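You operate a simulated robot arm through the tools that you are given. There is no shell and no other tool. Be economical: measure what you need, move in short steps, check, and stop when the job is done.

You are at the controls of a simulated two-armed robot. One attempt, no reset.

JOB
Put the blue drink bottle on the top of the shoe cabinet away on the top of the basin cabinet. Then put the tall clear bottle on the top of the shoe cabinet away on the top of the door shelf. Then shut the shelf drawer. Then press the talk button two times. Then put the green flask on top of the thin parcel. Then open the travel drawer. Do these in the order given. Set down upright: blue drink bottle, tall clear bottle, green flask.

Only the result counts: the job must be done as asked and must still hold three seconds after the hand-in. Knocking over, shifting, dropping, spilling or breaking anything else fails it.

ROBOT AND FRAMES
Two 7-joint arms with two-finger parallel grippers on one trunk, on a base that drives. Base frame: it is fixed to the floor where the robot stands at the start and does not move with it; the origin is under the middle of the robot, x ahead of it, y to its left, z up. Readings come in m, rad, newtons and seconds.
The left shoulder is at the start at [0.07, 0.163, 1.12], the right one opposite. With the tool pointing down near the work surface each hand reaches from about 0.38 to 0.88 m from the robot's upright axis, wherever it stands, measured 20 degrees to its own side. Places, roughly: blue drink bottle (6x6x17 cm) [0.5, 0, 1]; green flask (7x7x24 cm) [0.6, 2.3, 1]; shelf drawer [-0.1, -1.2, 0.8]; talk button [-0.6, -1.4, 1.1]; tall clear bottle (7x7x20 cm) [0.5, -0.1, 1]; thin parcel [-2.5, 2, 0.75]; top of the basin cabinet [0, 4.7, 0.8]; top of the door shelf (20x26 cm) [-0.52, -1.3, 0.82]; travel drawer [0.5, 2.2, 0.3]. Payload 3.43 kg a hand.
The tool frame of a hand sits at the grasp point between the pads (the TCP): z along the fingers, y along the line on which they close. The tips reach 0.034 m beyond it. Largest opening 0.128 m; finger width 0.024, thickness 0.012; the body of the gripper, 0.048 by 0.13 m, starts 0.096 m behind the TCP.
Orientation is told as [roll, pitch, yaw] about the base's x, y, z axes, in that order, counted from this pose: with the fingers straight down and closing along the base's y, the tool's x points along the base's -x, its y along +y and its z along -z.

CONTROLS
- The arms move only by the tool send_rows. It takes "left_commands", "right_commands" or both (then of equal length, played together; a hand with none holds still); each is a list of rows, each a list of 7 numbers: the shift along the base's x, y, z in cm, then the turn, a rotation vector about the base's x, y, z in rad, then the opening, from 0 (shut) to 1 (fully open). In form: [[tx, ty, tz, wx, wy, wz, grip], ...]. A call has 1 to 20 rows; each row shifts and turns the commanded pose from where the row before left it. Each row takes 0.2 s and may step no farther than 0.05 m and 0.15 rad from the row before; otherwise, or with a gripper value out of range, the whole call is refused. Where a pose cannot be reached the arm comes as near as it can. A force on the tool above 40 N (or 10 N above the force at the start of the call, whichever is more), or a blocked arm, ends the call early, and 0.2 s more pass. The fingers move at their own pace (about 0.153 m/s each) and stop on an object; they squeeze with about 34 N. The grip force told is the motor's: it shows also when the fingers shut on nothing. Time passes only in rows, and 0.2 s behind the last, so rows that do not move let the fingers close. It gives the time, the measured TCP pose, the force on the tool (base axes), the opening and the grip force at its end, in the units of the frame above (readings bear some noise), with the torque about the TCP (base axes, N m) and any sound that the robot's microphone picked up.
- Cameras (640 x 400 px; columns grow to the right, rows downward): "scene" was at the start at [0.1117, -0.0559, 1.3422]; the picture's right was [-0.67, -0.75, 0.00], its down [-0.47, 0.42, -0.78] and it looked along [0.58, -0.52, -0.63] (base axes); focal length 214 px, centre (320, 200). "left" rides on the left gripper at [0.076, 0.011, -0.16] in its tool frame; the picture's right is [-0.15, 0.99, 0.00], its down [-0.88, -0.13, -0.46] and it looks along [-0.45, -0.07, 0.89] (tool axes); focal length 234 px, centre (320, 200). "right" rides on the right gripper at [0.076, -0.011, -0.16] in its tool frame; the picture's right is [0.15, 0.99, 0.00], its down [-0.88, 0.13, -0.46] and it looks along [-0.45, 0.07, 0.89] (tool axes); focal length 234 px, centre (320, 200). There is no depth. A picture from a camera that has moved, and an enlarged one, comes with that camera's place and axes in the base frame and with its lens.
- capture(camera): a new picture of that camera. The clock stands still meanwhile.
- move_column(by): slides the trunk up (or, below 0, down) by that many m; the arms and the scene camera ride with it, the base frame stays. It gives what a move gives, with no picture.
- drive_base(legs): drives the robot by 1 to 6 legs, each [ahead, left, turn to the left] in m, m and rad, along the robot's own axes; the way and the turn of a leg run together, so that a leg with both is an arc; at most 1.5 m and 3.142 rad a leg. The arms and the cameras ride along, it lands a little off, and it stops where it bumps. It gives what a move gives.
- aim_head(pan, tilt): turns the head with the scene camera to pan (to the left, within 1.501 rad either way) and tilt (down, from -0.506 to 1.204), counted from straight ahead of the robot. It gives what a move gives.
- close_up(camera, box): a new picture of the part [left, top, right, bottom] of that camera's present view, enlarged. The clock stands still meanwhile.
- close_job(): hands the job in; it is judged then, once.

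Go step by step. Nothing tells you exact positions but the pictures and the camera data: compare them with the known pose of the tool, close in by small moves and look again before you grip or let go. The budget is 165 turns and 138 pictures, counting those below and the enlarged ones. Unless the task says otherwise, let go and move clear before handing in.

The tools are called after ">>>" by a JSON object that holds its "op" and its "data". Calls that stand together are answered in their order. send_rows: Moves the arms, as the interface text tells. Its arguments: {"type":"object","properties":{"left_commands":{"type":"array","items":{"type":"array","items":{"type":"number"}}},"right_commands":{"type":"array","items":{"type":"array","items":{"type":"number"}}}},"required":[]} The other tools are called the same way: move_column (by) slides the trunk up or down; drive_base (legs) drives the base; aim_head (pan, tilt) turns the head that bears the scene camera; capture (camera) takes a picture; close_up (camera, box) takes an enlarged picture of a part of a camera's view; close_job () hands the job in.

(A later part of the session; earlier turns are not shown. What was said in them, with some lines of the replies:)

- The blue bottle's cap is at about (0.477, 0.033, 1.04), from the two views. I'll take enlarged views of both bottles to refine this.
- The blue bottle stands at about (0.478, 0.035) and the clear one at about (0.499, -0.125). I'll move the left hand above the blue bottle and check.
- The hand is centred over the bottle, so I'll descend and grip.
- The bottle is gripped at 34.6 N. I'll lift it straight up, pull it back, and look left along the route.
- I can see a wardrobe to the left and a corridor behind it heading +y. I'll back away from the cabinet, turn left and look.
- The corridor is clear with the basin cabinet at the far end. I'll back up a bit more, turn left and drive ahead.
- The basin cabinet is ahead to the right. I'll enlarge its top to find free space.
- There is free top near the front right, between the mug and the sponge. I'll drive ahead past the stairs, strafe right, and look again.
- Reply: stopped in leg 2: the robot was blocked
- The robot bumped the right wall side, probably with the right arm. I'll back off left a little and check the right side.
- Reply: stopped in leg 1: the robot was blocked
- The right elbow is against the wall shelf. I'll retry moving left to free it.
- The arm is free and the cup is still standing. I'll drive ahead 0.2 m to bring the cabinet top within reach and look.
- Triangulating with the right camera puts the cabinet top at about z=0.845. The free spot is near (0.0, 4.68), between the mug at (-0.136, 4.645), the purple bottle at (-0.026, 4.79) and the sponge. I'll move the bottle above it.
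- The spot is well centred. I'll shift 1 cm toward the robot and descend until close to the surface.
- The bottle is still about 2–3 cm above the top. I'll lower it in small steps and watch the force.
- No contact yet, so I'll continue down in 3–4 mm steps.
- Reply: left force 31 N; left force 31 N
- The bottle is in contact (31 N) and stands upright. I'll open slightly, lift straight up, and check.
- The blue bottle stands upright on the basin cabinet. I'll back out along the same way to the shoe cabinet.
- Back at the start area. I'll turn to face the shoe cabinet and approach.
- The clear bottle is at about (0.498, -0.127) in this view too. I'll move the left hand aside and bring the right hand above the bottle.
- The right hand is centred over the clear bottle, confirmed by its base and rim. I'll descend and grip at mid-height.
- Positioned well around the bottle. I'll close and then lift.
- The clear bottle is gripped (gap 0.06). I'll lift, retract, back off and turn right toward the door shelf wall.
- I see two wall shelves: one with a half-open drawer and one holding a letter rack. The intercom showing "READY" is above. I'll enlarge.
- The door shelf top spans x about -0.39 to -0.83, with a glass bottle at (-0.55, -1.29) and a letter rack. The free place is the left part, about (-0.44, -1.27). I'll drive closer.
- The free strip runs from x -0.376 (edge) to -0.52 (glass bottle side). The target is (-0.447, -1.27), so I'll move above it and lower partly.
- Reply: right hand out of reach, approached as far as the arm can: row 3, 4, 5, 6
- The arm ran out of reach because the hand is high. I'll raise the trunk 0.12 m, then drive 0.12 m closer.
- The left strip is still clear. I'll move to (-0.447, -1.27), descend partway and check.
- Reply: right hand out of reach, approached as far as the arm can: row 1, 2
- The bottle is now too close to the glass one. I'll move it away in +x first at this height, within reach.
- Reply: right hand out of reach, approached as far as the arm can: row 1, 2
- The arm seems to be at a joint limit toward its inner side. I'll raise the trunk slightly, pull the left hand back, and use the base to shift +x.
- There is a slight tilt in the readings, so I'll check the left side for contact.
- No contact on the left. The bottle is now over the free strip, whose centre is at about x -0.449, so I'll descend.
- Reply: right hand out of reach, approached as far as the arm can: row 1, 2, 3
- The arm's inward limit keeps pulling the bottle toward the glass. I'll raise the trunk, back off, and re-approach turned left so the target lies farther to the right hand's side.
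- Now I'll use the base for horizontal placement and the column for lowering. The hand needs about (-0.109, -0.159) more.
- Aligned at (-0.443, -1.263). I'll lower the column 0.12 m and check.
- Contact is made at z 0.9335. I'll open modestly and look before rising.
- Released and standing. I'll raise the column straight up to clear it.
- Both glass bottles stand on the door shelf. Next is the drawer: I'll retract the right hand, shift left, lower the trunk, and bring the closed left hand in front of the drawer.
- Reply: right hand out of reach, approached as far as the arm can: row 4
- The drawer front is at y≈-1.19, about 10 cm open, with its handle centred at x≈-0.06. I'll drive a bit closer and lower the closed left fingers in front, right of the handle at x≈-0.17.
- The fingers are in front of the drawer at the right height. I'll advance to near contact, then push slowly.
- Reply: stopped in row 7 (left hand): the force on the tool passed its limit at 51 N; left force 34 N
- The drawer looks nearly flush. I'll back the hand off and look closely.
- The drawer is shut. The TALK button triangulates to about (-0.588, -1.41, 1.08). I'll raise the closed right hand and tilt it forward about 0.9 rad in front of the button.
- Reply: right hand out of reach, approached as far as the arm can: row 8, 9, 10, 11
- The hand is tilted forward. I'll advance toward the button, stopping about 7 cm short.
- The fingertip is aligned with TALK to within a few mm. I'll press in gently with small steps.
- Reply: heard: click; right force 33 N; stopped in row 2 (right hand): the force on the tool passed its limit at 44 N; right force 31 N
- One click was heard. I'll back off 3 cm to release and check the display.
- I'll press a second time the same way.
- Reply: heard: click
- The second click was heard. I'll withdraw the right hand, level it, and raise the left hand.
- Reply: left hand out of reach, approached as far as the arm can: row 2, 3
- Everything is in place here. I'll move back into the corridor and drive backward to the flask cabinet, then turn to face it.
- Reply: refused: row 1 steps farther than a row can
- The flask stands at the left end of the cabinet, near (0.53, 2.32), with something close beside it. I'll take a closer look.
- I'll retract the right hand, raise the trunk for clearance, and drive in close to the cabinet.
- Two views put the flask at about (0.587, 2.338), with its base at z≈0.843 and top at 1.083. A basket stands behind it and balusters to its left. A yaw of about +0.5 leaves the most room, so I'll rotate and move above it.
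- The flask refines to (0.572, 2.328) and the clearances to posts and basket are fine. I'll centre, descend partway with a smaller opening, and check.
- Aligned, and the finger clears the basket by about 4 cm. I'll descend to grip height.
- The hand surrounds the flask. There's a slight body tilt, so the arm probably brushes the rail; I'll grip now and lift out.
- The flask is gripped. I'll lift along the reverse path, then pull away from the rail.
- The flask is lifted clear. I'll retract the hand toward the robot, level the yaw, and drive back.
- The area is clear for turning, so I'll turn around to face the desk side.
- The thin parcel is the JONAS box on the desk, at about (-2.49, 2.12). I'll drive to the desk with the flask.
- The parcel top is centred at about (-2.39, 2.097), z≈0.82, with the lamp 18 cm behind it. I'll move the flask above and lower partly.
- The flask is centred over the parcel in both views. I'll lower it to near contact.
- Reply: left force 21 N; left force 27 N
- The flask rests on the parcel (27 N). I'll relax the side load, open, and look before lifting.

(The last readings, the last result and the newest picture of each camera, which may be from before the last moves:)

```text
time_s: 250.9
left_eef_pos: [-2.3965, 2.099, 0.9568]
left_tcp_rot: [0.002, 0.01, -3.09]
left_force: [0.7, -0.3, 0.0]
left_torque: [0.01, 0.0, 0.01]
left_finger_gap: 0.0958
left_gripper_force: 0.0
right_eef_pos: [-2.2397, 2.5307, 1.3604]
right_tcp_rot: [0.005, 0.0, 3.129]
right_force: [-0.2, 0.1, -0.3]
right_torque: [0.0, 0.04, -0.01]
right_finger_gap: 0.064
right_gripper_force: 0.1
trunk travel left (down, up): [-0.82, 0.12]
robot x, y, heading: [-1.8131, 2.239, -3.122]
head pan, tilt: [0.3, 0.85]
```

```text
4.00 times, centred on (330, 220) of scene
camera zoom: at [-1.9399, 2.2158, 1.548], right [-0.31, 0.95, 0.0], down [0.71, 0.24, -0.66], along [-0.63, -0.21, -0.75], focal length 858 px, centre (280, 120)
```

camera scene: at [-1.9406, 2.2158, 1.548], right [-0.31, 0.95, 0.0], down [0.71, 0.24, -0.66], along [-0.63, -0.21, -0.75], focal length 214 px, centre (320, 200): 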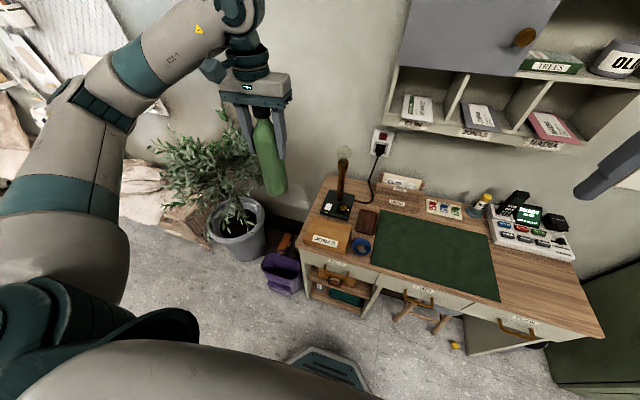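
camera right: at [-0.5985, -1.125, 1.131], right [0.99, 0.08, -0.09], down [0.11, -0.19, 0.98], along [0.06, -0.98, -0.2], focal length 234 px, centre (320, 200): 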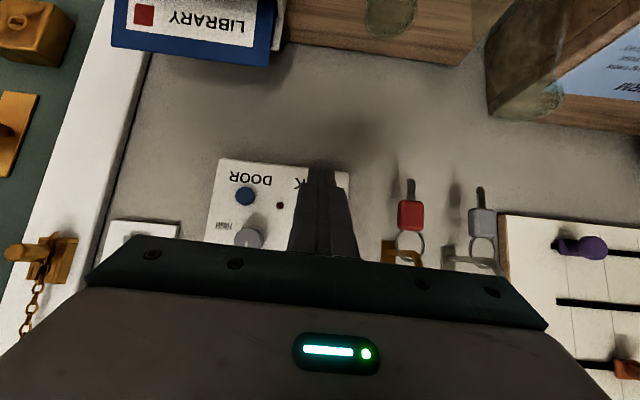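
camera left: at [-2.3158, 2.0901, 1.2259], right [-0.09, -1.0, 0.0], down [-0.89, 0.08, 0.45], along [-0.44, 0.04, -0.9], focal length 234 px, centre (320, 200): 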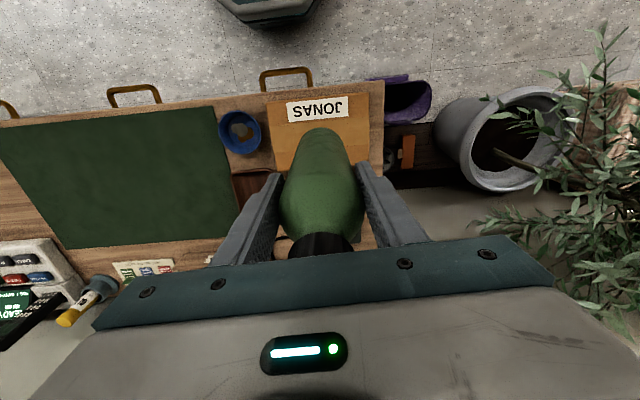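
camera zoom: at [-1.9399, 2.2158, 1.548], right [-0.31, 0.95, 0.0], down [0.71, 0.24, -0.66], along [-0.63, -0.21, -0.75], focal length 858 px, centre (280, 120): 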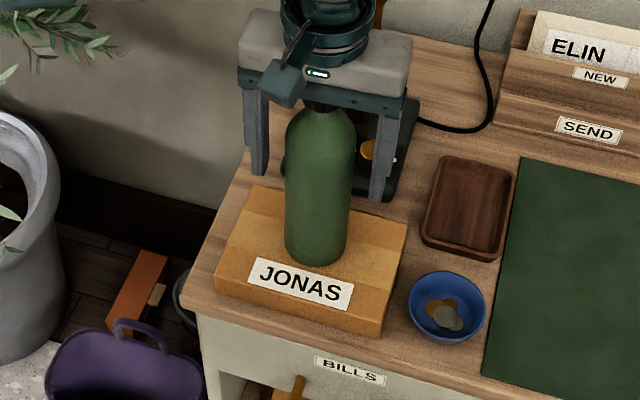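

The flask stands upright on the parcel. I'll lift the hand straight up, pull back, and check.

>>> {"op": "send_rows", "data": {"left_commands": [[0, 0, 3, 0, 0, 0, 0.75], [0, 0, 4, 0, 0, 0, 0.75], [0, 0, 4, 0, 0, 0, 0.75], [0, 0, 4, 0, 0, 0, 0.75], [0, 0, 4, 0, 0, 0, 0.75], [0, 0, 4, 0, 0, 0, 0.75], [4, 0, 0, 0, 0, 0, 0.75], [4, 0, 0, 0, 0, 0, 0.75], [0, 0, 0, 0, 0, 0, 0.75]]}}

>>> {"op": "drive_base", "data": {"legs": [[-0.45, 0, 0]]}}

>>> {"op": "capture", "data": {"camera": "scene"}}

```text
time_s: 252.9
left_eef_pos: [-2.3177, 2.099, 1.1865]
left_tcp_rot: [0.002, 0.012, -3.089]
left_force: [-0.1, 0.1, 0.7]
left_torque: [-0.02, 0.0, -0.02]
left_finger_gap: 0.0961
left_gripper_force: 0.0
right_eef_pos: [-2.2411, 2.5311, 1.3598]
right_tcp_rot: [0.004, -0.001, 3.131]
right_force: [-0.5, 0.2, 0.7]
right_torque: [0.03, -0.02, 0.02]
right_finger_gap: 0.0638
right_gripper_force: 0.0
trunk travel left (down, up): [-0.82, 0.12]
robot x, y, heading: [-1.8109, 2.2425, -3.12]
head pan, tilt: [0.3, 0.85]
```

```text
time_s: 255.6
left_eef_pos: [-1.8795, 2.1102, 1.186]
left_tcp_rot: [0.002, 0.013, -3.097]
left_force: [0.0, 0.1, 0.1]
left_torque: [0.03, -0.04, 0.0]
left_finger_gap: 0.0959
left_gripper_force: 0.1
right_eef_pos: [-1.7975, 2.5421, 1.3598]
right_tcp_rot: [0.004, 0.0, 3.123]
right_force: [-0.1, 0.2, -0.4]
right_torque: [0.02, 0.0, 0.0]
right_finger_gap: 0.0638
right_gripper_force: 0.1
trunk travel left (down, up): [-0.82, 0.12]
robot x, y, heading: [-1.3706, 2.2443, -3.13]
head pan, tilt: [0.3, 0.85]
```

```text
28 pictures are left
camera scene: at [-1.5003, 2.2236, 1.5478], right [-0.31, 0.95, 0.0], down [0.72, 0.23, -0.66], along [-0.63, -0.2, -0.75], focal length 214 px, centre (320, 200)
```

scene: 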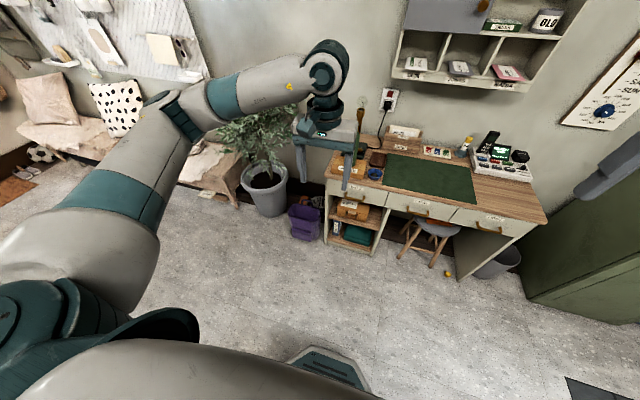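

Next is the travel drawer. I'll turn around, lower the trunk partly, face the cabinet and read the labels.

>>> {"op": "close_up", "data": {"camera": "scene", "box": [320, 120, 400, 200]}}

>>> {"op": "drive_base", "data": {"legs": [[0, 0, 1.571], [0, 0, 1.571], [0.5, -0.2, 0]]}}

>>> {"op": "move_column", "data": {"by": -0.35}}

>>> {"op": "aim_head", "data": {"pan": 0.0, "tilt": 0.4}}

>>> {"op": "capture", "data": {"camera": "scene"}}

```text
5.00 times, centred on (360, 160) of scene
camera zoom: at [-1.5003, 2.2236, 1.5478], right [-0.31, 0.95, 0.0], down [0.72, 0.23, -0.66], along [-0.63, -0.2, -0.75], focal length 1072 px, centre (120, 400)
```

zoom: 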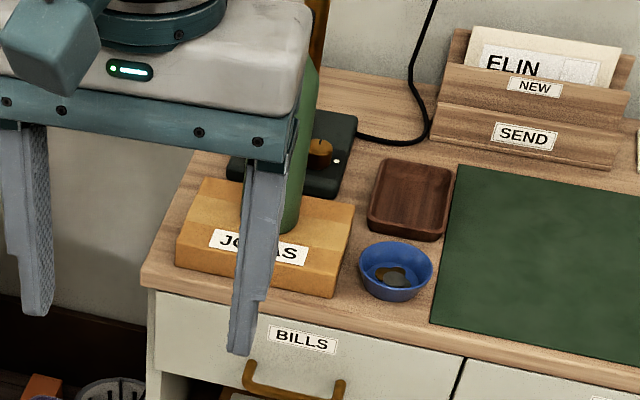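

```text
time_s: 266.3
left_eef_pos: [-0.3658, 2.1868, 1.1865]
left_tcp_rot: [-0.001, 0.009, 0.04]
left_force: [-0.4, -0.4, 0.3]
left_torque: [-0.03, 0.02, 0.01]
left_finger_gap: 0.0961
left_gripper_force: 0.2
right_eef_pos: [-0.4495, 1.7566, 1.3604]
right_tcp_rot: [0.006, -0.003, -0.024]
right_force: [-0.4, -0.7, 0.4]
right_torque: [-0.01, 0.01, -0.02]
right_finger_gap: 0.0641
right_gripper_force: 0.0
trunk travel left (down, up): [-0.82, 0.12]
robot x, y, heading: [-0.8725, 2.0539, 0.008]
head pan, tilt: [0.3, 0.85]
```

```text
time_s: 269.7
left_eef_pos: [-0.3652, 2.1873, 0.8385]
left_tcp_rot: [0.002, 0.011, 0.04]
left_force: [-0.6, 0.1, 0.5]
left_torque: [-0.04, 0.01, -0.03]
left_finger_gap: 0.0961
left_gripper_force: 0.0
right_eef_pos: [-0.4485, 1.7572, 1.0107]
right_tcp_rot: [0.005, -0.002, -0.023]
right_force: [-0.5, -0.1, 0.8]
right_torque: [0.03, -0.02, -0.01]
right_finger_gap: 0.0639
right_gripper_force: 0.0
trunk travel left (down, up): [-0.47, 0.47]
robot x, y, heading: [-0.8737, 2.0528, 0.005]
head pan, tilt: [0.3, 0.85]
```

```text
time_s: 270.6
left_eef_pos: [-0.3646, 2.1876, 0.8365]
left_tcp_rot: [0.002, 0.01, 0.039]
left_force: [-0.1, -0.2, 0.4]
left_torque: [0.02, 0.01, 0.0]
left_finger_gap: 0.0958
left_gripper_force: 0.1
right_eef_pos: [-0.4484, 1.755, 1.0106]
right_tcp_rot: [0.004, -0.001, -0.023]
right_force: [-0.3, -0.1, -0.3]
right_torque: [-0.01, -0.01, 0.01]
right_finger_gap: 0.0641
right_gripper_force: 0.1
trunk travel left (down, up): [-0.47, 0.47]
robot x, y, heading: [-0.8693, 2.051, 0.002]
head pan, tilt: [0.0, 0.4]
```

```text
26 pictures are left
camera scene: at [-0.7312, 2.0543, 1.2371], right [0.01, -1.0, 0.0], down [-0.39, 0.0, -0.92], along [0.92, 0.01, -0.39], focal length 214 px, centre (320, 200)
```

scene: 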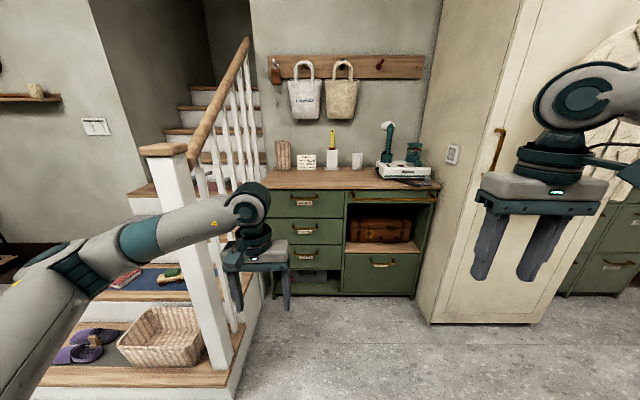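

The flask stands on the parcel. Now I'll read the drawer labels.

>>> {"op": "close_up", "data": {"camera": "scene", "box": [265, 180, 435, 300]}}

```text
3.33 times, centred on (350, 240) of scene
camera zoom: at [-0.7312, 2.0543, 1.2371], right [0.01, -1.0, 0.0], down [-0.39, 0.0, -0.92], along [0.92, 0.01, -0.39], focal length 715 px, centre (220, 67)
```

zoom: 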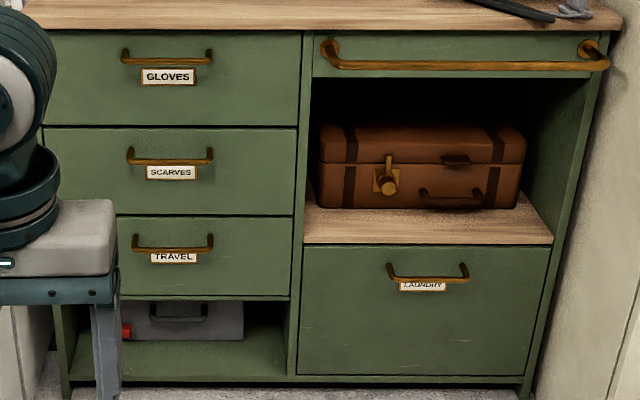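

TRAVEL is the third drawer in the left column, with its handle at about (0.36, 2.155, 0.405). I'll shift right, lower the trunk, then turn the left gripper to point forward while extending.

>>> {"op": "drive_base", "data": {"legs": [[0, -0.15, 0]]}}

>>> {"op": "move_column", "data": {"by": -0.35}}

>>> {"op": "send_rows", "data": {"left_commands": [[2, 1, 0, 0, -0.143, 0, 0.75], [2, 1, 0, 0, -0.143, 0, 0.75], [2, 1, 0, 0, -0.143, 0, 0.75], [2, 1, 0, 0, -0.143, 0, 0.75], [2, 1, 0, 0, -0.143, 0, 0.75], [2, 1, 0, 0, -0.143, 0, 0.75], [2, 0, 0, 0, -0.143, 0, 0.75], [2, 0, 0, 0, -0.143, 0, 0.75], [2, 0, 0, 0, -0.143, 0, 0.75], [2, 0, 0, 0, -0.143, 0, 0.75], [0, 0, 0, 0, -0.141, 0, 0.75], [0, 0, 0, 0, 0, 0, 0.75]]}}

```text
time_s: 272.0
left_eef_pos: [-0.3629, 2.0333, 0.8366]
left_tcp_rot: [0.0, 0.012, 0.04]
left_force: [-0.2, 0.2, 0.3]
left_torque: [0.04, 0.0, -0.01]
left_finger_gap: 0.0959
left_gripper_force: 0.0
right_eef_pos: [-0.4466, 1.602, 1.0108]
right_tcp_rot: [0.007, 0.0, -0.022]
right_force: [-0.2, -0.4, 0.6]
right_torque: [0.01, 0.02, 0.01]
right_finger_gap: 0.0641
right_gripper_force: 0.1
trunk travel left (down, up): [-0.47, 0.47]
robot x, y, heading: [-0.8736, 1.8985, 0.006]
head pan, tilt: [0.0, 0.4]
```

```text
time_s: 275.4
left_eef_pos: [-0.3626, 2.0345, 0.4868]
left_tcp_rot: [0.001, 0.011, 0.04]
left_force: [0.0, 0.1, -0.9]
left_torque: [0.03, 0.01, -0.01]
left_finger_gap: 0.0959
left_gripper_force: 0.1
right_eef_pos: [-0.448, 1.6024, 0.6616]
right_tcp_rot: [0.006, -0.001, -0.021]
right_force: [0.7, -1.0, 0.1]
right_torque: [-0.01, 0.02, 0.01]
right_finger_gap: 0.0642
right_gripper_force: 0.0
trunk travel left (down, up): [-0.12, 0.82]
robot x, y, heading: [-0.8716, 1.8989, 0.009]
head pan, tilt: [0.0, 0.4]
```

```text
time_s: 278.0
left_eef_pos: [-0.1977, 2.1122, 0.4952]
left_tcp_rot: [-0.073, -1.165, 0.073]
left_force: [0.3, 0.8, 0.6]
left_torque: [-0.02, 0.01, 0.0]
left_finger_gap: 0.0958
left_gripper_force: 0.0
left hand out of reach, approached as far as the arm can: row 9, 10, 11
right_eef_pos: [-0.4478, 1.6024, 0.6613]
right_tcp_rot: [0.003, -0.001, -0.024]
right_force: [0.5, -0.2, 0.3]
right_torque: [-0.04, 0.01, 0.01]
right_finger_gap: 0.064
right_gripper_force: 0.1
trunk travel left (down, up): [-0.12, 0.82]
robot x, y, heading: [-0.8735, 1.8991, 0.009]
head pan, tilt: [0.0, 0.4]
```

The pitch reached 1.165 rad, which is enough. Now I'll roll the gripper 90° about its own axis so it closes vertically on the handle bar.

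>>> {"op": "send_rows", "data": {"left_commands": [[0, 0, 0, -0.1315, 0, 0.056, 0.75], [0, 0, 0, -0.1315, 0, 0.056, 0.75], [0, 0, 0, -0.1315, 0, 0.056, 0.75], [0, 0, 0, -0.1315, 0, 0.056, 0.75], [0, 0, 0, -0.1315, 0, 0.056, 0.75], [0, 0, 0, -0.1315, 0, 0.056, 0.75], [0, 0, 0, -0.1315, 0, 0.056, 0.75], [0, 0, 0, -0.1315, 0, 0.056, 0.75], [0, 0, 0, -0.1315, 0, 0.056, 0.75], [0, 0, 0, -0.1315, 0, 0.056, 0.75], [0, 0, 0, -0.1315, 0, 0.056, 0.75], [0, 0, 0, 0, 0, 0, 0.75]]}}

>>> {"op": "capture", "data": {"camera": "left"}}

>>> {"op": "capture", "data": {"camera": "scene"}}

```text
time_s: 280.6
left_eef_pos: [-0.1964, 2.1121, 0.4963]
left_tcp_rot: [-1.173, 0.03, 1.581]
left_force: [0.4, 0.2, 0.9]
left_torque: [-0.03, 0.02, -0.01]
left_finger_gap: 0.0961
left_gripper_force: 0.1
right_eef_pos: [-0.4476, 1.6021, 0.659]
right_tcp_rot: [0.005, -0.002, -0.024]
right_force: [-0.2, -0.3, 0.3]
right_torque: [-0.02, -0.01, 0.01]
right_finger_gap: 0.0641
right_gripper_force: 0.1
trunk travel left (down, up): [-0.12, 0.82]
robot x, y, heading: [-0.8684, 1.9008, 0.011]
head pan, tilt: [0.0, 0.4]
```

```text
24 pictures are left
camera left: at [-0.3486, 2.0364, 0.5502], right [-0.39, 0.12, -0.92], down [-0.38, 0.89, 0.27], along [0.84, 0.45, -0.3], focal length 234 px, centre (320, 200)
```

left: 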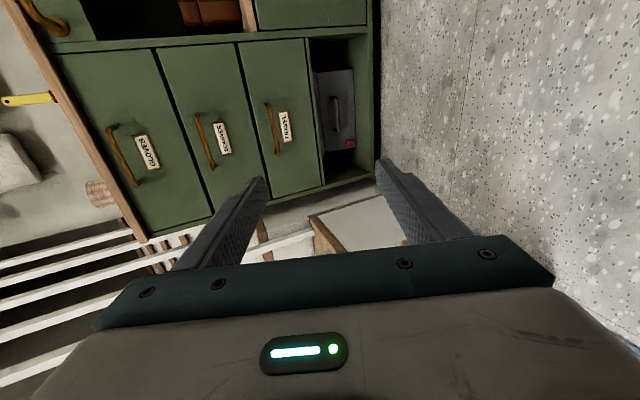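

```text
23 pictures are left
camera scene: at [-0.7302, 1.9018, 0.8871], right [0.01, -1.0, 0.0], down [-0.39, 0.0, -0.92], along [0.92, 0.01, -0.39], focal length 214 px, centre (320, 200)
```

scene: 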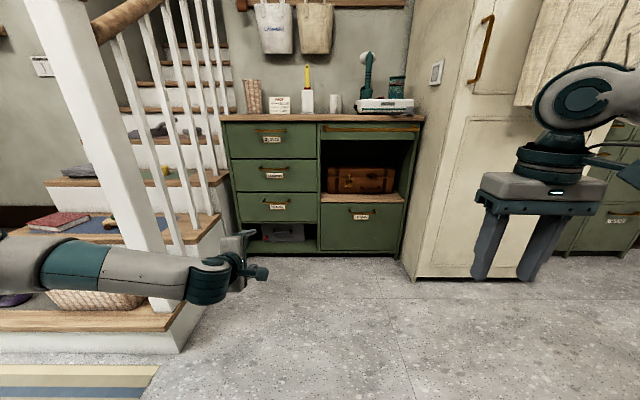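

The TRAVEL handle is at about (0.362, 2.147, 0.417), but the left elbow would hit the newel post there. I'll use the right hand with the robot turned slightly left, so I'm undoing the left wrist and turning the right gripper forward.

>>> {"op": "send_rows", "data": {"left_commands": [[0, 0, 0, 0.1315, 0, -0.056, 0.75], [0, 0, 0, 0.1315, 0, -0.056, 0.75], [0, 0, 0, 0.1315, 0, -0.056, 0.75], [0, 0, 0, 0.1315, 0, -0.056, 0.75], [0, 0, 0, 0.1315, 0, -0.056, 0.75], [0, 0, 0, 0.1315, 0, -0.056, 0.75], [0, 0, 0, 0.1315, 0, -0.056, 0.75], [0, 0, 0, 0.1315, 0, -0.056, 0.75], [0, 0, 0, 0.1315, 0, -0.056, 0.75], [0, 0, 0, 0.1315, 0, -0.056, 0.75], [0, 0, 0, 0.1315, 0, -0.056, 0.75], [0, 0, 0, 0, 0, 0, 0.75]], "right_commands": [[2.6, 0.7, -1.7, 0, -0.12, 0, 0.75], [2.6, 0.7, -1.7, 0, -0.12, 0, 0.75], [2.6, 0.7, -1.7, 0, -0.12, 0, 0.75], [2.6, 0.7, -1.7, 0, -0.12, 0, 0.75], [2.6, 0.7, -1.7, 0, -0.12, 0, 0.75], [2.6, 0.7, -1.7, 0, -0.12, 0, 0.75], [2.6, 0.7, -1.7, 0, -0.12, 0, 0.75], [2.6, 0.7, -1.7, 0, -0.12, 0, 0.75], [2.6, 0.7, -1.7, 0, -0.12, 0, 0.75], [2.6, 0.7, -1.7, 0, -0.09, 0, 0.75], [0, 0, 0, 0, 0, 0, 0.75], [0, 0, 0, 0, 0, 0, 0.75]]}}

>>> {"op": "send_rows", "data": {"left_commands": [[-2, 0, 0, 0, 0.14, 0, 0.5], [-2, 0, 0, 0, 0.14, 0, 0.5], [-2, 0, 0, 0, 0.14, 0, 0.5], [-2, 0, 0, 0, 0.14, 0, 0.5], [-2, -1, 0, 0, 0.14, 0, 0.5], [-2, -1, 0, 0, 0.14, 0, 0.5], [-2, -1, 0, 0, 0.14, 0, 0.5], [-2, -1, 0, 0, 0.14, 0, 0.5], [-2, -1, 1, 0, 0, 0, 0.5], [-2, -1, 1, 0, 0, 0, 0.5], [-2, -1, 1, 0, 0, 0, 0.5], [0, 0, 0, 0, 0, 0, 0.5]], "right_commands": [[0, 0, 0, 0.1315, 0, -0.056, 0.75], [0, 0, 0, 0.1315, 0, -0.056, 0.75], [0, 0, 0, 0.1315, 0, -0.056, 0.75], [0, 0, 0, 0.1315, 0, -0.056, 0.75], [0, 0, 0, 0.1315, 0, -0.056, 0.75], [0, 0, 0, 0.1315, 0, -0.056, 0.75], [0, 0, 0, 0.1315, 0, -0.056, 0.75], [0, 0, 0, 0.1315, 0, -0.056, 0.75], [0, 0, 0, 0.1315, 0, -0.056, 0.75], [0, 0, 0, 0.1315, 0, -0.056, 0.75], [0, 0, 0, 0.1315, 0, -0.056, 0.75], [0, 0, 0, 0, 0, 0, 0.75]]}}

>>> {"op": "capture", "data": {"camera": "scene"}}

```text
time_s: 283.2
left_eef_pos: [-0.1974, 2.1114, 0.4964]
left_tcp_rot: [-0.071, -1.163, 0.068]
left_force: [-0.3, 0.0, 0.8]
left_torque: [0.02, 0.01, 0.0]
left_finger_gap: 0.0959
left_gripper_force: 0.0
right_eef_pos: [-0.1871, 1.6742, 0.4982]
right_tcp_rot: [0.054, -1.164, -0.055]
right_force: [-0.4, 0.3, 0.3]
right_torque: [-0.02, -0.01, -0.03]
right_finger_gap: 0.0961
right_gripper_force: 0.1
right hand out of reach, approached as far as the arm can: row 10
trunk travel left (down, up): [-0.12, 0.82]
robot x, y, heading: [-0.8711, 1.8958, 0.005]
head pan, tilt: [0.0, 0.4]
```

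```text
time_s: 285.8
left_eef_pos: [-0.4161, 2.0408, 0.5287]
left_tcp_rot: [-0.008, -0.045, 0.029]
left_force: [0.5, -0.6, 0.4]
left_torque: [0.01, 0.03, -0.04]
left_finger_gap: 0.0639
left_gripper_force: 0.0
right_eef_pos: [-0.1871, 1.6747, 0.4966]
right_tcp_rot: [1.166, 0.021, -1.587]
right_force: [-0.1, -0.4, 0.1]
right_torque: [0.0, 0.02, -0.03]
right_finger_gap: 0.096
right_gripper_force: 0.1
trunk travel left (down, up): [-0.12, 0.82]
robot x, y, heading: [-0.8698, 1.8997, 0.01]
head pan, tilt: [0.0, 0.4]
```

```text
22 pictures are left
camera scene: at [-0.7302, 1.9017, 0.8871], right [0.01, -1.0, 0.0], down [-0.39, 0.0, -0.92], along [0.92, 0.01, -0.39], focal length 214 px, centre (320, 200)
```

scene: 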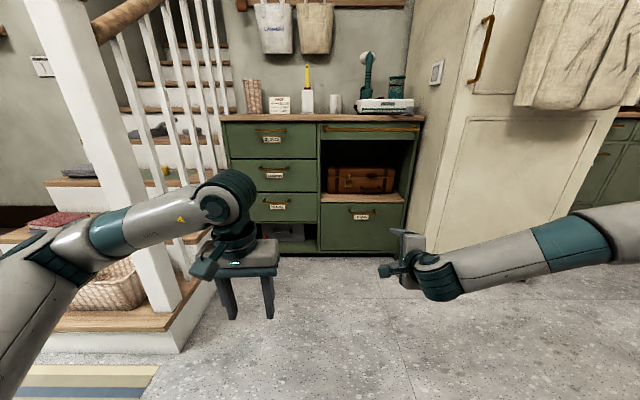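

Mirrored orientation achieved. I'll tuck the left hand up and inward, lower the trunk 8 cm, turn 0.45 rad left, and approach the handle.

>>> {"op": "send_rows", "data": {"left_commands": [[-1, -2.3, 4, 0, 0, 0, 0.5], [-1, -2.3, 4, 0, 0, 0, 0.5], [-1, -2.3, 4, 0, 0, 0, 0.5], [-1, -2.3, 4, 0, 0, 0, 0.5], [-1, -2.3, 4, 0, 0, 0, 0.2], [0, 0, 4, 0, 0, 0, 0], [0, 0, 0, 0, 0, 0, 0]]}}

>>> {"op": "move_column", "data": {"by": -0.08}}

>>> {"op": "drive_base", "data": {"legs": [[0, 0, 0.45], [0.4, -0.05, 0]]}}

>>> {"op": "aim_head", "data": {"pan": -0.3, "tilt": 0.5}}

>>> {"op": "capture", "data": {"camera": "scene"}}

>>> {"op": "capture", "data": {"camera": "right"}}

```text
time_s: 287.4
left_eef_pos: [-0.4666, 1.9248, 0.7679]
left_tcp_rot: [-0.007, -0.045, 0.029]
left_force: [0.4, 0.3, -0.4]
left_torque: [-0.03, -0.01, 0.01]
left_finger_gap: 0.0
left_gripper_force: 33.1
right_eef_pos: [-0.1865, 1.6753, 0.4964]
right_tcp_rot: [1.166, 0.019, -1.586]
right_force: [-0.8, 0.6, -0.2]
right_torque: [0.0, 0.03, -0.02]
right_finger_gap: 0.096
right_gripper_force: 0.0
trunk travel left (down, up): [-0.12, 0.82]
robot x, y, heading: [-0.8705, 1.8994, 0.005]
head pan, tilt: [0.0, 0.4]
```

```text
time_s: 288.6
left_eef_pos: [-0.4666, 1.9264, 0.6874]
left_tcp_rot: [-0.006, -0.046, 0.03]
left_force: [-0.1, 0.4, 0.4]
left_torque: [0.0, -0.02, 0.01]
left_finger_gap: 0.0001
left_gripper_force: 33.3
right_eef_pos: [-0.1869, 1.6764, 0.4175]
right_tcp_rot: [1.166, 0.02, -1.586]
right_force: [0.7, 0.8, -0.9]
right_torque: [-0.01, -0.01, 0.02]
right_finger_gap: 0.0962
right_gripper_force: 0.1
trunk travel left (down, up): [-0.04, 0.9]
robot x, y, heading: [-0.8711, 1.8982, 0.002]
head pan, tilt: [0.0, 0.4]
```

```text
time_s: 292.5
left_eef_pos: [-0.136, 2.2342, 0.6862]
left_tcp_rot: [-0.004, -0.05, 0.479]
left_force: [0.7, -0.3, -0.5]
left_torque: [0.02, 0.01, 0.02]
left_finger_gap: 0.0004
left_gripper_force: 32.6
right_eef_pos: [0.2273, 2.1317, 0.4173]
right_tcp_rot: [1.167, 0.021, -1.13]
right_force: [0.0, -0.6, 0.6]
right_torque: [0.02, -0.05, -0.02]
right_finger_gap: 0.096
right_gripper_force: 0.0
trunk travel left (down, up): [-0.04, 0.9]
robot x, y, heading: [-0.4839, 2.0322, 0.461]
head pan, tilt: [0.0, 0.4]
stopped in leg 2: the robot was blocked; the commanded pose is now the measured one
```

```text
time_s: 293.3
left_eef_pos: [-0.1345, 2.2345, 0.6879]
left_tcp_rot: [-0.005, -0.05, 0.477]
left_force: [-0.4, -0.3, -0.3]
left_torque: [0.0, 0.01, 0.0]
left_finger_gap: 0.0
left_gripper_force: 33.0
right_eef_pos: [0.2266, 2.1315, 0.4181]
right_tcp_rot: [1.169, 0.019, -1.131]
right_force: [0.7, -0.6, 0.2]
right_torque: [0.01, -0.01, -0.02]
right_finger_gap: 0.0959
right_gripper_force: 0.1
trunk travel left (down, up): [-0.04, 0.9]
robot x, y, heading: [-0.4844, 2.0387, 0.461]
head pan, tilt: [-0.3, 0.499]
```

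```text
21 pictures are left
camera scene: at [-0.3538, 2.0709, 0.7983], right [0.16, -0.99, 0.0], down [-0.47, -0.08, -0.88], along [0.87, 0.14, -0.48], focal length 214 px, centre (320, 200)
```

scene: 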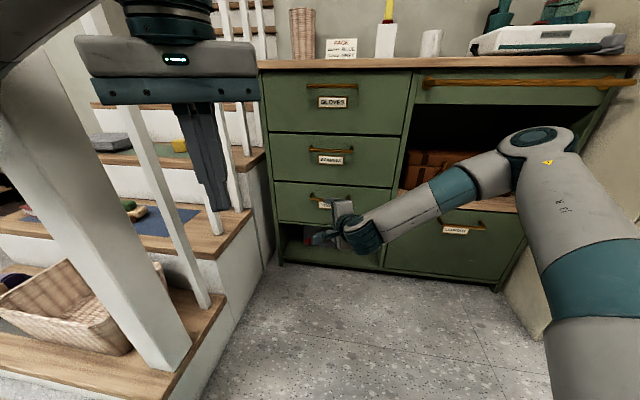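

```text
20 pictures are left
camera right: at [0.0579, 2.1358, 0.4719], right [0.3, 0.28, 0.91], down [0.04, -0.96, 0.28], along [0.95, -0.04, -0.3], focal length 234 px, centre (320, 200)
```

right: 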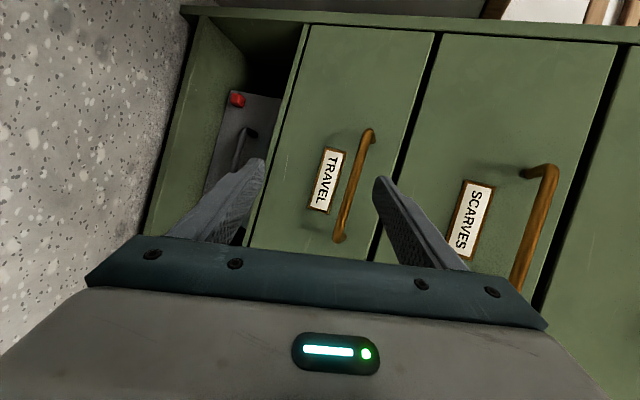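

The base was blocked, probably by the right elbow near the cabinet. The camera view confirms the handle at (0.362, 2.155, 0.417), level with the gripper. I'll back off 4 cm and extend the arm instead.

>>> {"op": "drive_base", "data": {"legs": [[-0.04, 0, 0]]}}

>>> {"op": "send_rows", "data": {"right_commands": [[0, 0, 0, 0, 0, 0, 0.55], [3, 0.7, 0, 0, 0, 0, 0.55], [3, 0.7, 0, 0, 0, 0, 0.55], [3, 0.7, 0, 0, 0, 0, 0.55], [0, 0, 0, 0, 0, 0, 0.55]]}}

>>> {"op": "capture", "data": {"camera": "right"}}

>>> {"op": "capture", "data": {"camera": "scene"}}

```text
time_s: 294.2
left_eef_pos: [-0.1697, 2.2168, 0.686]
left_tcp_rot: [-0.005, -0.047, 0.478]
left_force: [-1.1, -0.2, 0.2]
left_torque: [-0.02, 0.03, 0.01]
left_finger_gap: 0.0
left_gripper_force: 32.8
right_eef_pos: [0.1933, 2.1151, 0.417]
right_tcp_rot: [1.166, 0.02, -1.132]
right_force: [-0.6, 0.2, 1.0]
right_torque: [0.0, 0.0, 0.0]
right_finger_gap: 0.096
right_gripper_force: 0.0
trunk travel left (down, up): [-0.04, 0.9]
robot x, y, heading: [-0.5189, 2.0121, 0.459]
head pan, tilt: [-0.3, 0.499]
```

```text
time_s: 295.4
left_eef_pos: [-0.1703, 2.2164, 0.6855]
left_tcp_rot: [-0.006, -0.046, 0.478]
left_force: [-0.3, 0.0, -0.4]
left_torque: [0.02, -0.02, -0.02]
left_finger_gap: 0.0001
left_gripper_force: 32.8
right_eef_pos: [0.2838, 2.1351, 0.4161]
right_tcp_rot: [1.165, 0.02, -1.133]
right_force: [-0.7, -0.7, -0.8]
right_torque: [0.01, 0.0, 0.0]
right_finger_gap: 0.0703
right_gripper_force: 0.1
trunk travel left (down, up): [-0.04, 0.9]
robot x, y, heading: [-0.5203, 2.0205, 0.461]
head pan, tilt: [-0.3, 0.499]
```

```text
19 pictures are left
camera right: at [0.1143, 2.139, 0.4711], right [0.3, 0.28, 0.91], down [0.04, -0.96, 0.28], along [0.95, -0.04, -0.3], focal length 234 px, centre (320, 200)
```

right: 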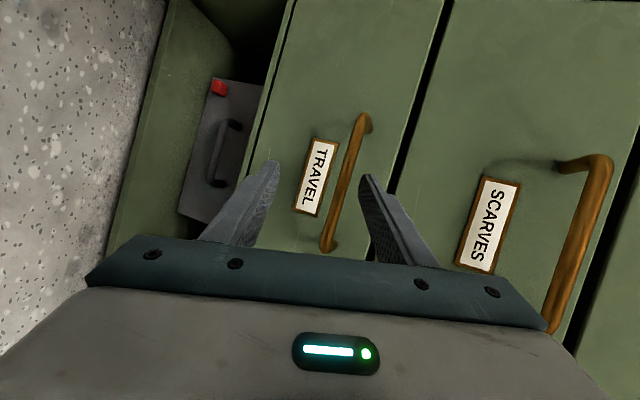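

```text
18 pictures are left
camera scene: at [-0.3877, 2.0536, 0.798], right [0.16, -0.99, 0.0], down [-0.47, -0.08, -0.88], along [0.87, 0.14, -0.48], focal length 214 px, centre (320, 200)
```

scene: 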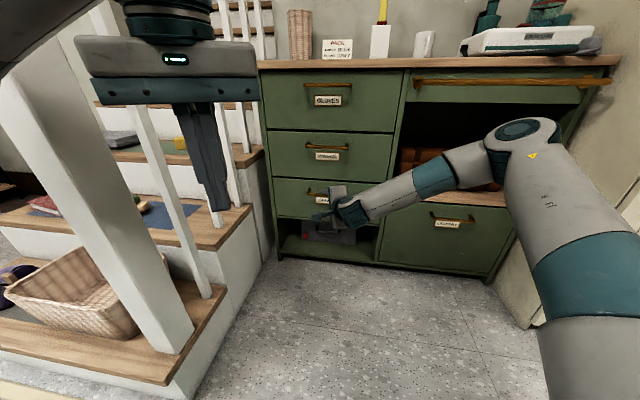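

On line. I'll advance the last 5.4 cm so that the bar sits between the fingers.

>>> {"op": "send_rows", "data": {"right_commands": [[2, 0.6, 0.4, 0, 0, 0, 0.55], [2, 0.6, 0.4, 0, 0, 0, 0.55], [1.2, 0.3, 0, 0, 0, 0, 0.55], [0, 0, 0, 0, 0, 0, 0.55]]}}

>>> {"op": "capture", "data": {"camera": "right"}}

```text
time_s: 296.4
left_eef_pos: [-0.1708, 2.2168, 0.6857]
left_tcp_rot: [-0.005, -0.048, 0.478]
left_force: [-0.3, 0.0, -0.2]
left_torque: [-0.02, -0.02, -0.01]
left_finger_gap: 0.0
left_gripper_force: 32.8
right_eef_pos: [0.3351, 2.1491, 0.4248]
right_tcp_rot: [1.167, 0.02, -1.132]
right_force: [-0.2, -0.4, -0.1]
right_torque: [0.0, 0.04, 0.01]
right_finger_gap: 0.0703
right_gripper_force: 0.0
trunk travel left (down, up): [-0.04, 0.9]
robot x, y, heading: [-0.5218, 2.0133, 0.462]
head pan, tilt: [-0.3, 0.499]
```

```text
17 pictures are left
camera right: at [0.1651, 2.1538, 0.4789], right [0.3, 0.28, 0.91], down [0.04, -0.96, 0.28], along [0.95, -0.04, -0.3], focal length 234 px, centre (320, 200)
```

right: 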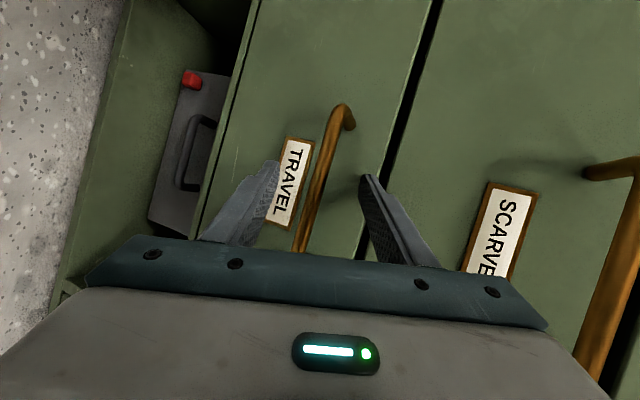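

The bar is centred between the fingertips. I'll narrow the opening a little, go 1.5 cm deeper, and close.

>>> {"op": "send_rows", "data": {"right_commands": [[0, 0, 0, 0, 0, 0, 0.42], [0.8, 0.1, 0, 0, 0, 0, 0.42], [0.7, 0, 0, 0, 0, 0, 0.42], [0, 0, 0, 0, 0, 0, 0.42]]}}

>>> {"op": "send_rows", "data": {"right_commands": [[0, 0, 0, 0, 0, 0, 0.2], [0, 0, 0, 0, 0, 0, 0], [0, 0, 0, 0, 0, 0, 0], [0, 0, 0, 0, 0, 0, 0]]}}

>>> {"op": "capture", "data": {"camera": "right"}}

```text
time_s: 297.1
left_eef_pos: [-0.1706, 2.2143, 0.6884]
left_tcp_rot: [-0.007, -0.048, 0.475]
left_force: [0.1, -0.4, -0.6]
left_torque: [-0.02, 0.01, -0.01]
left_finger_gap: 0.0
left_gripper_force: 33.2
right_eef_pos: [0.3386, 2.1497, 0.4256]
right_tcp_rot: [1.164, 0.021, -1.127]
right_force: [-20.8, -8.1, 5.3]
right_torque: [0.24, -0.69, -0.2]
right_finger_gap: 0.0517
right_gripper_force: 0.1
trunk travel left (down, up): [-0.04, 0.9]
robot x, y, heading: [-0.5212, 2.0133, 0.463]
head pan, tilt: [-0.3, 0.499]
stopped in row 3 (right hand): the force on the tool passed its limit at 50 N (the readings are from after the stop); the commanded pose is now the measured one
```

```text
time_s: 298.1
left_eef_pos: [-0.1685, 2.2161, 0.6854]
left_tcp_rot: [-0.003, -0.045, 0.478]
left_force: [0.4, -1.0, 0.0]
left_torque: [-0.01, -0.01, 0.02]
left_finger_gap: 0.0
left_gripper_force: 32.6
right_eef_pos: [0.3401, 2.1494, 0.4199]
right_tcp_rot: [1.157, 0.022, -1.129]
right_force: [-12.1, -2.9, -20.5]
right_torque: [1.0, 0.12, -1.03]
right_finger_gap: 0.0155
right_gripper_force: 45.1
trunk travel left (down, up): [-0.04, 0.9]
robot x, y, heading: [-0.5226, 2.0141, 0.459]
head pan, tilt: [-0.3, 0.499]
```

```text
16 pictures are left
camera right: at [0.1713, 2.1538, 0.4755], right [0.31, 0.28, 0.91], down [0.05, -0.96, 0.28], along [0.95, -0.04, -0.31], focal length 234 px, centre (320, 200)
```

right: 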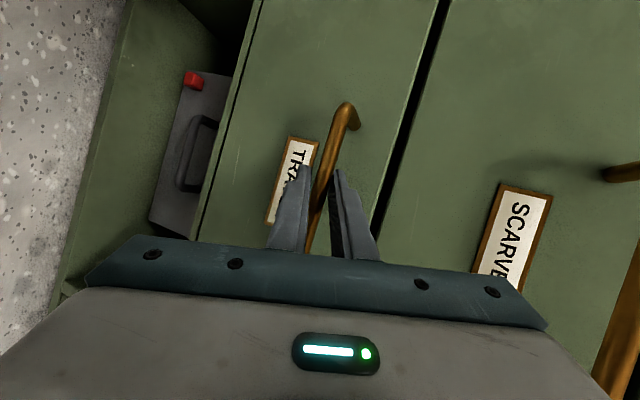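

The fingers have gripped the bar (gap 15.5 mm). I'll pull straight back in -x.

>>> {"op": "send_rows", "data": {"right_commands": [[-1.2, 0, 0, 0, 0, 0, 0], [-1.5, 0, 0, 0, 0, 0, 0], [-1.5, 0, 0, 0, 0, 0, 0], [-1.5, 0, 0, 0, 0, 0, 0], [-1.5, 0, 0, 0, 0, 0, 0], [-1.5, 0, 0, 0, 0, 0, 0], [0, 0, 0, 0, 0, 0, 0]]}}

>>> {"op": "capture", "data": {"camera": "scene"}}

```text
time_s: 299.7
left_eef_pos: [-0.1683, 2.2154, 0.6852]
left_tcp_rot: [-0.005, -0.045, 0.475]
left_force: [0.1, -1.1, 0.5]
left_torque: [-0.01, -0.01, 0.03]
left_finger_gap: 0.0001
left_gripper_force: 32.8
right_eef_pos: [0.2546, 2.1497, 0.4187]
right_tcp_rot: [1.156, 0.023, -1.13]
right_force: [-0.9, -5.5, -28.4]
right_torque: [0.98, 0.13, -0.89]
right_finger_gap: 0.0156
right_gripper_force: 45.4
trunk travel left (down, up): [-0.04, 0.9]
robot x, y, heading: [-0.5221, 2.0139, 0.457]
head pan, tilt: [-0.3, 0.499]
```

```text
15 pictures are left
camera scene: at [-0.3862, 2.0533, 0.7975], right [0.16, -0.99, 0.0], down [-0.48, -0.08, -0.88], along [0.87, 0.14, -0.48], focal length 214 px, centre (320, 200)
```

scene: 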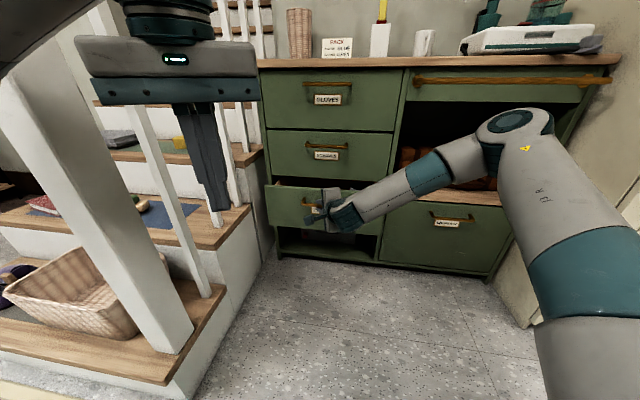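

The drawer is opening. I'll keep pulling.

>>> {"op": "send_rows", "data": {"right_commands": [[-1.5, 0, 0, 0, 0, 0, 0], [-1.5, 0, 0, 0, 0, 0, 0], [-1.5, 0, 0, 0, 0, 0, 0], [-1.5, 0, 0, 0, 0, 0, 0], [-1.5, 0, 0, 0, 0, 0, 0], [-1.5, 0, 0, 0, 0, 0, 0], [-1.5, 0, 0, 0, 0, 0, 0], [0, 0, 0, 0, 0, 0, 0]]}}

>>> {"op": "capture", "data": {"camera": "scene"}}

```text
time_s: 301.6
left_eef_pos: [-0.168, 2.2169, 0.6867]
left_tcp_rot: [-0.003, -0.046, 0.476]
left_force: [-0.2, -0.8, -1.0]
left_torque: [-0.02, 0.01, 0.03]
left_finger_gap: 0.0001
left_gripper_force: 33.0
right_eef_pos: [0.149, 2.1507, 0.42]
right_tcp_rot: [1.15, 0.022, -1.128]
right_force: [-2.4, 4.8, -13.6]
right_torque: [1.2, 0.25, -0.61]
right_finger_gap: 0.0159
right_gripper_force: 45.3
trunk travel left (down, up): [-0.04, 0.9]
robot x, y, heading: [-0.519, 2.0153, 0.456]
head pan, tilt: [-0.3, 0.499]
stopped in row 8 (right hand): the force on the tool passed its limit at 40 N (the readings are from after the stop); the commanded pose is now the measured one
```

```text
14 pictures are left
camera scene: at [-0.3875, 2.0536, 0.7984], right [0.16, -0.99, 0.0], down [-0.47, -0.08, -0.88], along [0.87, 0.14, -0.48], focal length 214 px, centre (320, 200)
```

scene: 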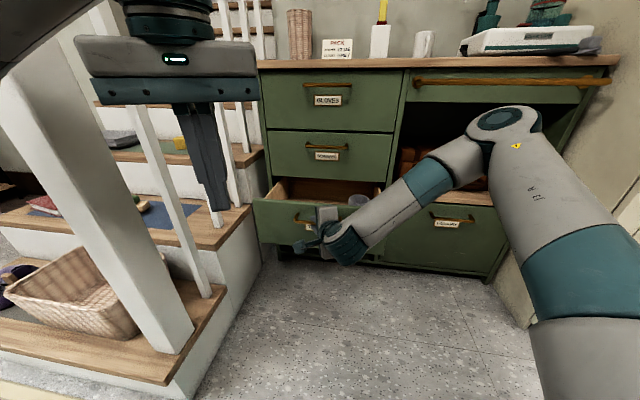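

It is open about 19 cm. I'll try a few more centimetres to see whether it is at its end.

>>> {"op": "send_rows", "data": {"right_commands": [[-1, 0, 0, 0, 0, 0, 0], [-1, 0, 0, 0, 0, 0, 0], [-1, 0, 0, 0, 0, 0, 0], [-1, 0, 0, 0, 0, 0, 0], [-1, 0, 0, 0, 0, 0, 0], [0, 0, 0, 0, 0, 0, 0]]}}

```text
time_s: 302.6
left_eef_pos: [-0.1701, 2.2172, 0.6872]
left_tcp_rot: [-0.004, -0.047, 0.48]
left_force: [0.9, -0.4, -0.9]
left_torque: [0.04, -0.01, 0.03]
left_finger_gap: 0.0
left_gripper_force: 33.7
right_eef_pos: [0.1105, 2.1503, 0.421]
right_tcp_rot: [1.145, 0.022, -1.121]
right_force: [-1.2, 5.6, -14.2]
right_torque: [1.21, 0.11, -0.81]
right_finger_gap: 0.0164
right_gripper_force: 44.8
right hand out of reach, approached as far as the arm can: row 4, 5
trunk travel left (down, up): [-0.04, 0.9]
robot x, y, heading: [-0.5206, 2.0174, 0.465]
head pan, tilt: [-0.3, 0.499]
stopped in row 5 (right hand): the force on the tool passed its limit at 44 N (the readings are from after the stop); the commanded pose is now the measured one
```

It still slides; the arm is at its limit. I'll pull 6 cm more using the base.

>>> {"op": "drive_base", "data": {"legs": [[-0.054, 0.027, 0]]}}

>>> {"op": "capture", "data": {"camera": "scene"}}

```text
time_s: 303.6
left_eef_pos: [-0.2156, 2.2174, 0.686]
left_tcp_rot: [-0.005, -0.047, 0.479]
left_force: [0.0, -0.3, 0.9]
left_torque: [-0.01, 0.0, 0.03]
left_finger_gap: 0.0
left_gripper_force: 33.0
right_eef_pos: [0.0669, 2.1469, 0.4206]
right_tcp_rot: [1.153, 0.022, -1.129]
right_force: [-0.3, 1.8, -2.4]
right_torque: [1.27, 0.0, -0.52]
right_finger_gap: 0.0157
right_gripper_force: 45.2
trunk travel left (down, up): [-0.04, 0.9]
robot x, y, heading: [-0.5657, 2.0182, 0.457]
head pan, tilt: [-0.3, 0.499]
stopped in leg 1: the force on the tool passed its limit at 63 N (the readings are from after the stop); the commanded pose is now the measured one
```

```text
13 pictures are left
camera scene: at [-0.4341, 2.0541, 0.7981], right [0.16, -0.99, 0.0], down [-0.47, -0.08, -0.88], along [0.87, 0.14, -0.48], focal length 214 px, centre (320, 200)
```

scene: 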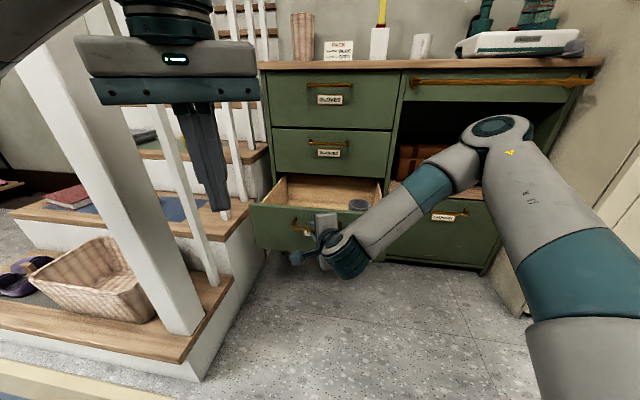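

The drawer is out about 27 cm and hit its stop. I'll release the handle and back away.

>>> {"op": "send_rows", "data": {"right_commands": [[0, 0, 0, 0, 0, 0, 0.3], [0, 0, 0, 0, 0, 0, 0.55], [0, 0, 0, 0, 0, 0, 0.55], [0, 0, 0, 0, 0, 0, 0.55]]}}

>>> {"op": "drive_base", "data": {"legs": [[-0.2, 0, 0]]}}

>>> {"op": "capture", "data": {"camera": "scene"}}

```text
time_s: 304.6
left_eef_pos: [-0.2155, 2.2167, 0.6873]
left_tcp_rot: [-0.005, -0.046, 0.479]
left_force: [-0.3, -1.0, 0.6]
left_torque: [0.01, -0.03, 0.0]
left_finger_gap: 0.0
left_gripper_force: 33.0
right_eef_pos: [0.0677, 2.1486, 0.4215]
right_tcp_rot: [1.15, 0.021, -1.128]
right_force: [-0.4, 0.0, 0.1]
right_torque: [0.02, -0.01, 0.02]
right_finger_gap: 0.0703
right_gripper_force: 0.0
trunk travel left (down, up): [-0.04, 0.9]
robot x, y, heading: [-0.5668, 2.0162, 0.463]
head pan, tilt: [-0.3, 0.499]
```

```text
time_s: 306.2
left_eef_pos: [-0.393, 2.1295, 0.6865]
left_tcp_rot: [-0.004, -0.047, 0.477]
left_force: [-0.3, 0.1, 0.2]
left_torque: [-0.04, 0.02, -0.04]
left_finger_gap: 0.0002
left_gripper_force: 32.5
right_eef_pos: [-0.1096, 2.0599, 0.4225]
right_tcp_rot: [1.152, 0.021, -1.13]
right_force: [-0.1, -0.5, -0.6]
right_torque: [0.02, 0.0, -0.01]
right_finger_gap: 0.0703
right_gripper_force: 0.0
trunk travel left (down, up): [-0.04, 0.9]
robot x, y, heading: [-0.746, 1.9287, 0.463]
head pan, tilt: [-0.3, 0.499]
```

```text
12 pictures are left
camera scene: at [-0.6116, 1.9662, 0.798], right [0.16, -0.99, 0.0], down [-0.47, -0.08, -0.88], along [0.87, 0.14, -0.48], focal length 214 px, centre (320, 200)
```

scene: 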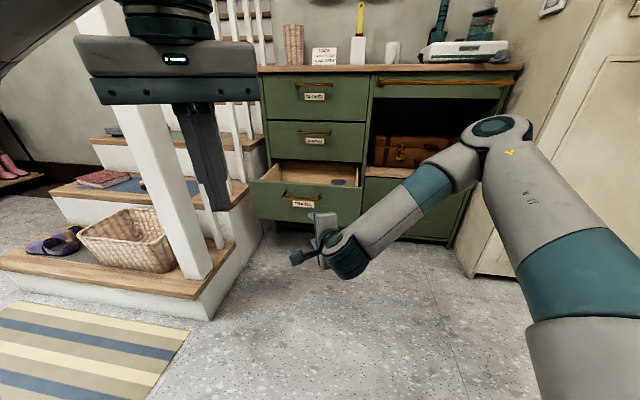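

The TRAVEL drawer is open, the hand is clear, and the cabinet items are undisturbed. All six steps were done in order, so I'm handing in.

>>> {"op": "close_job", "data": {}}

```text
The job is handed in.
```

I did all six steps in order and handed the job in; no result came back.

- **Blue bottle:** it stands upright on the basin cabinet, between the mug, the sponge and the purple bottle.
- **Clear bottle:** it stands upright on the door shelf, beside the glass bottle already there.
- **Shelf drawer:** it is shut and looks flush in the close-up.
- **Talk button:** it was pressed twice, with one click heard each time.
- **Green flask:** it stands on the JONAS box on the desk. I took this as the thin parcel because it matched the given position.
- **Travel drawer:** it is out about 27 cm, to its stop.

**Possible faults:**
- **Wall shelf:** near the basin, the right elbow pressed against the shelf under the clock. The cup on it was still standing, but I couldn't see everything behind the arm.
- **Stair rail:** while gripping the flask, the left elbow leaned on the stair rail.
- **Last drive:** the base was blocked once near the travel drawer, probably by the elbow against the cabinet. I saw nothing moved there.
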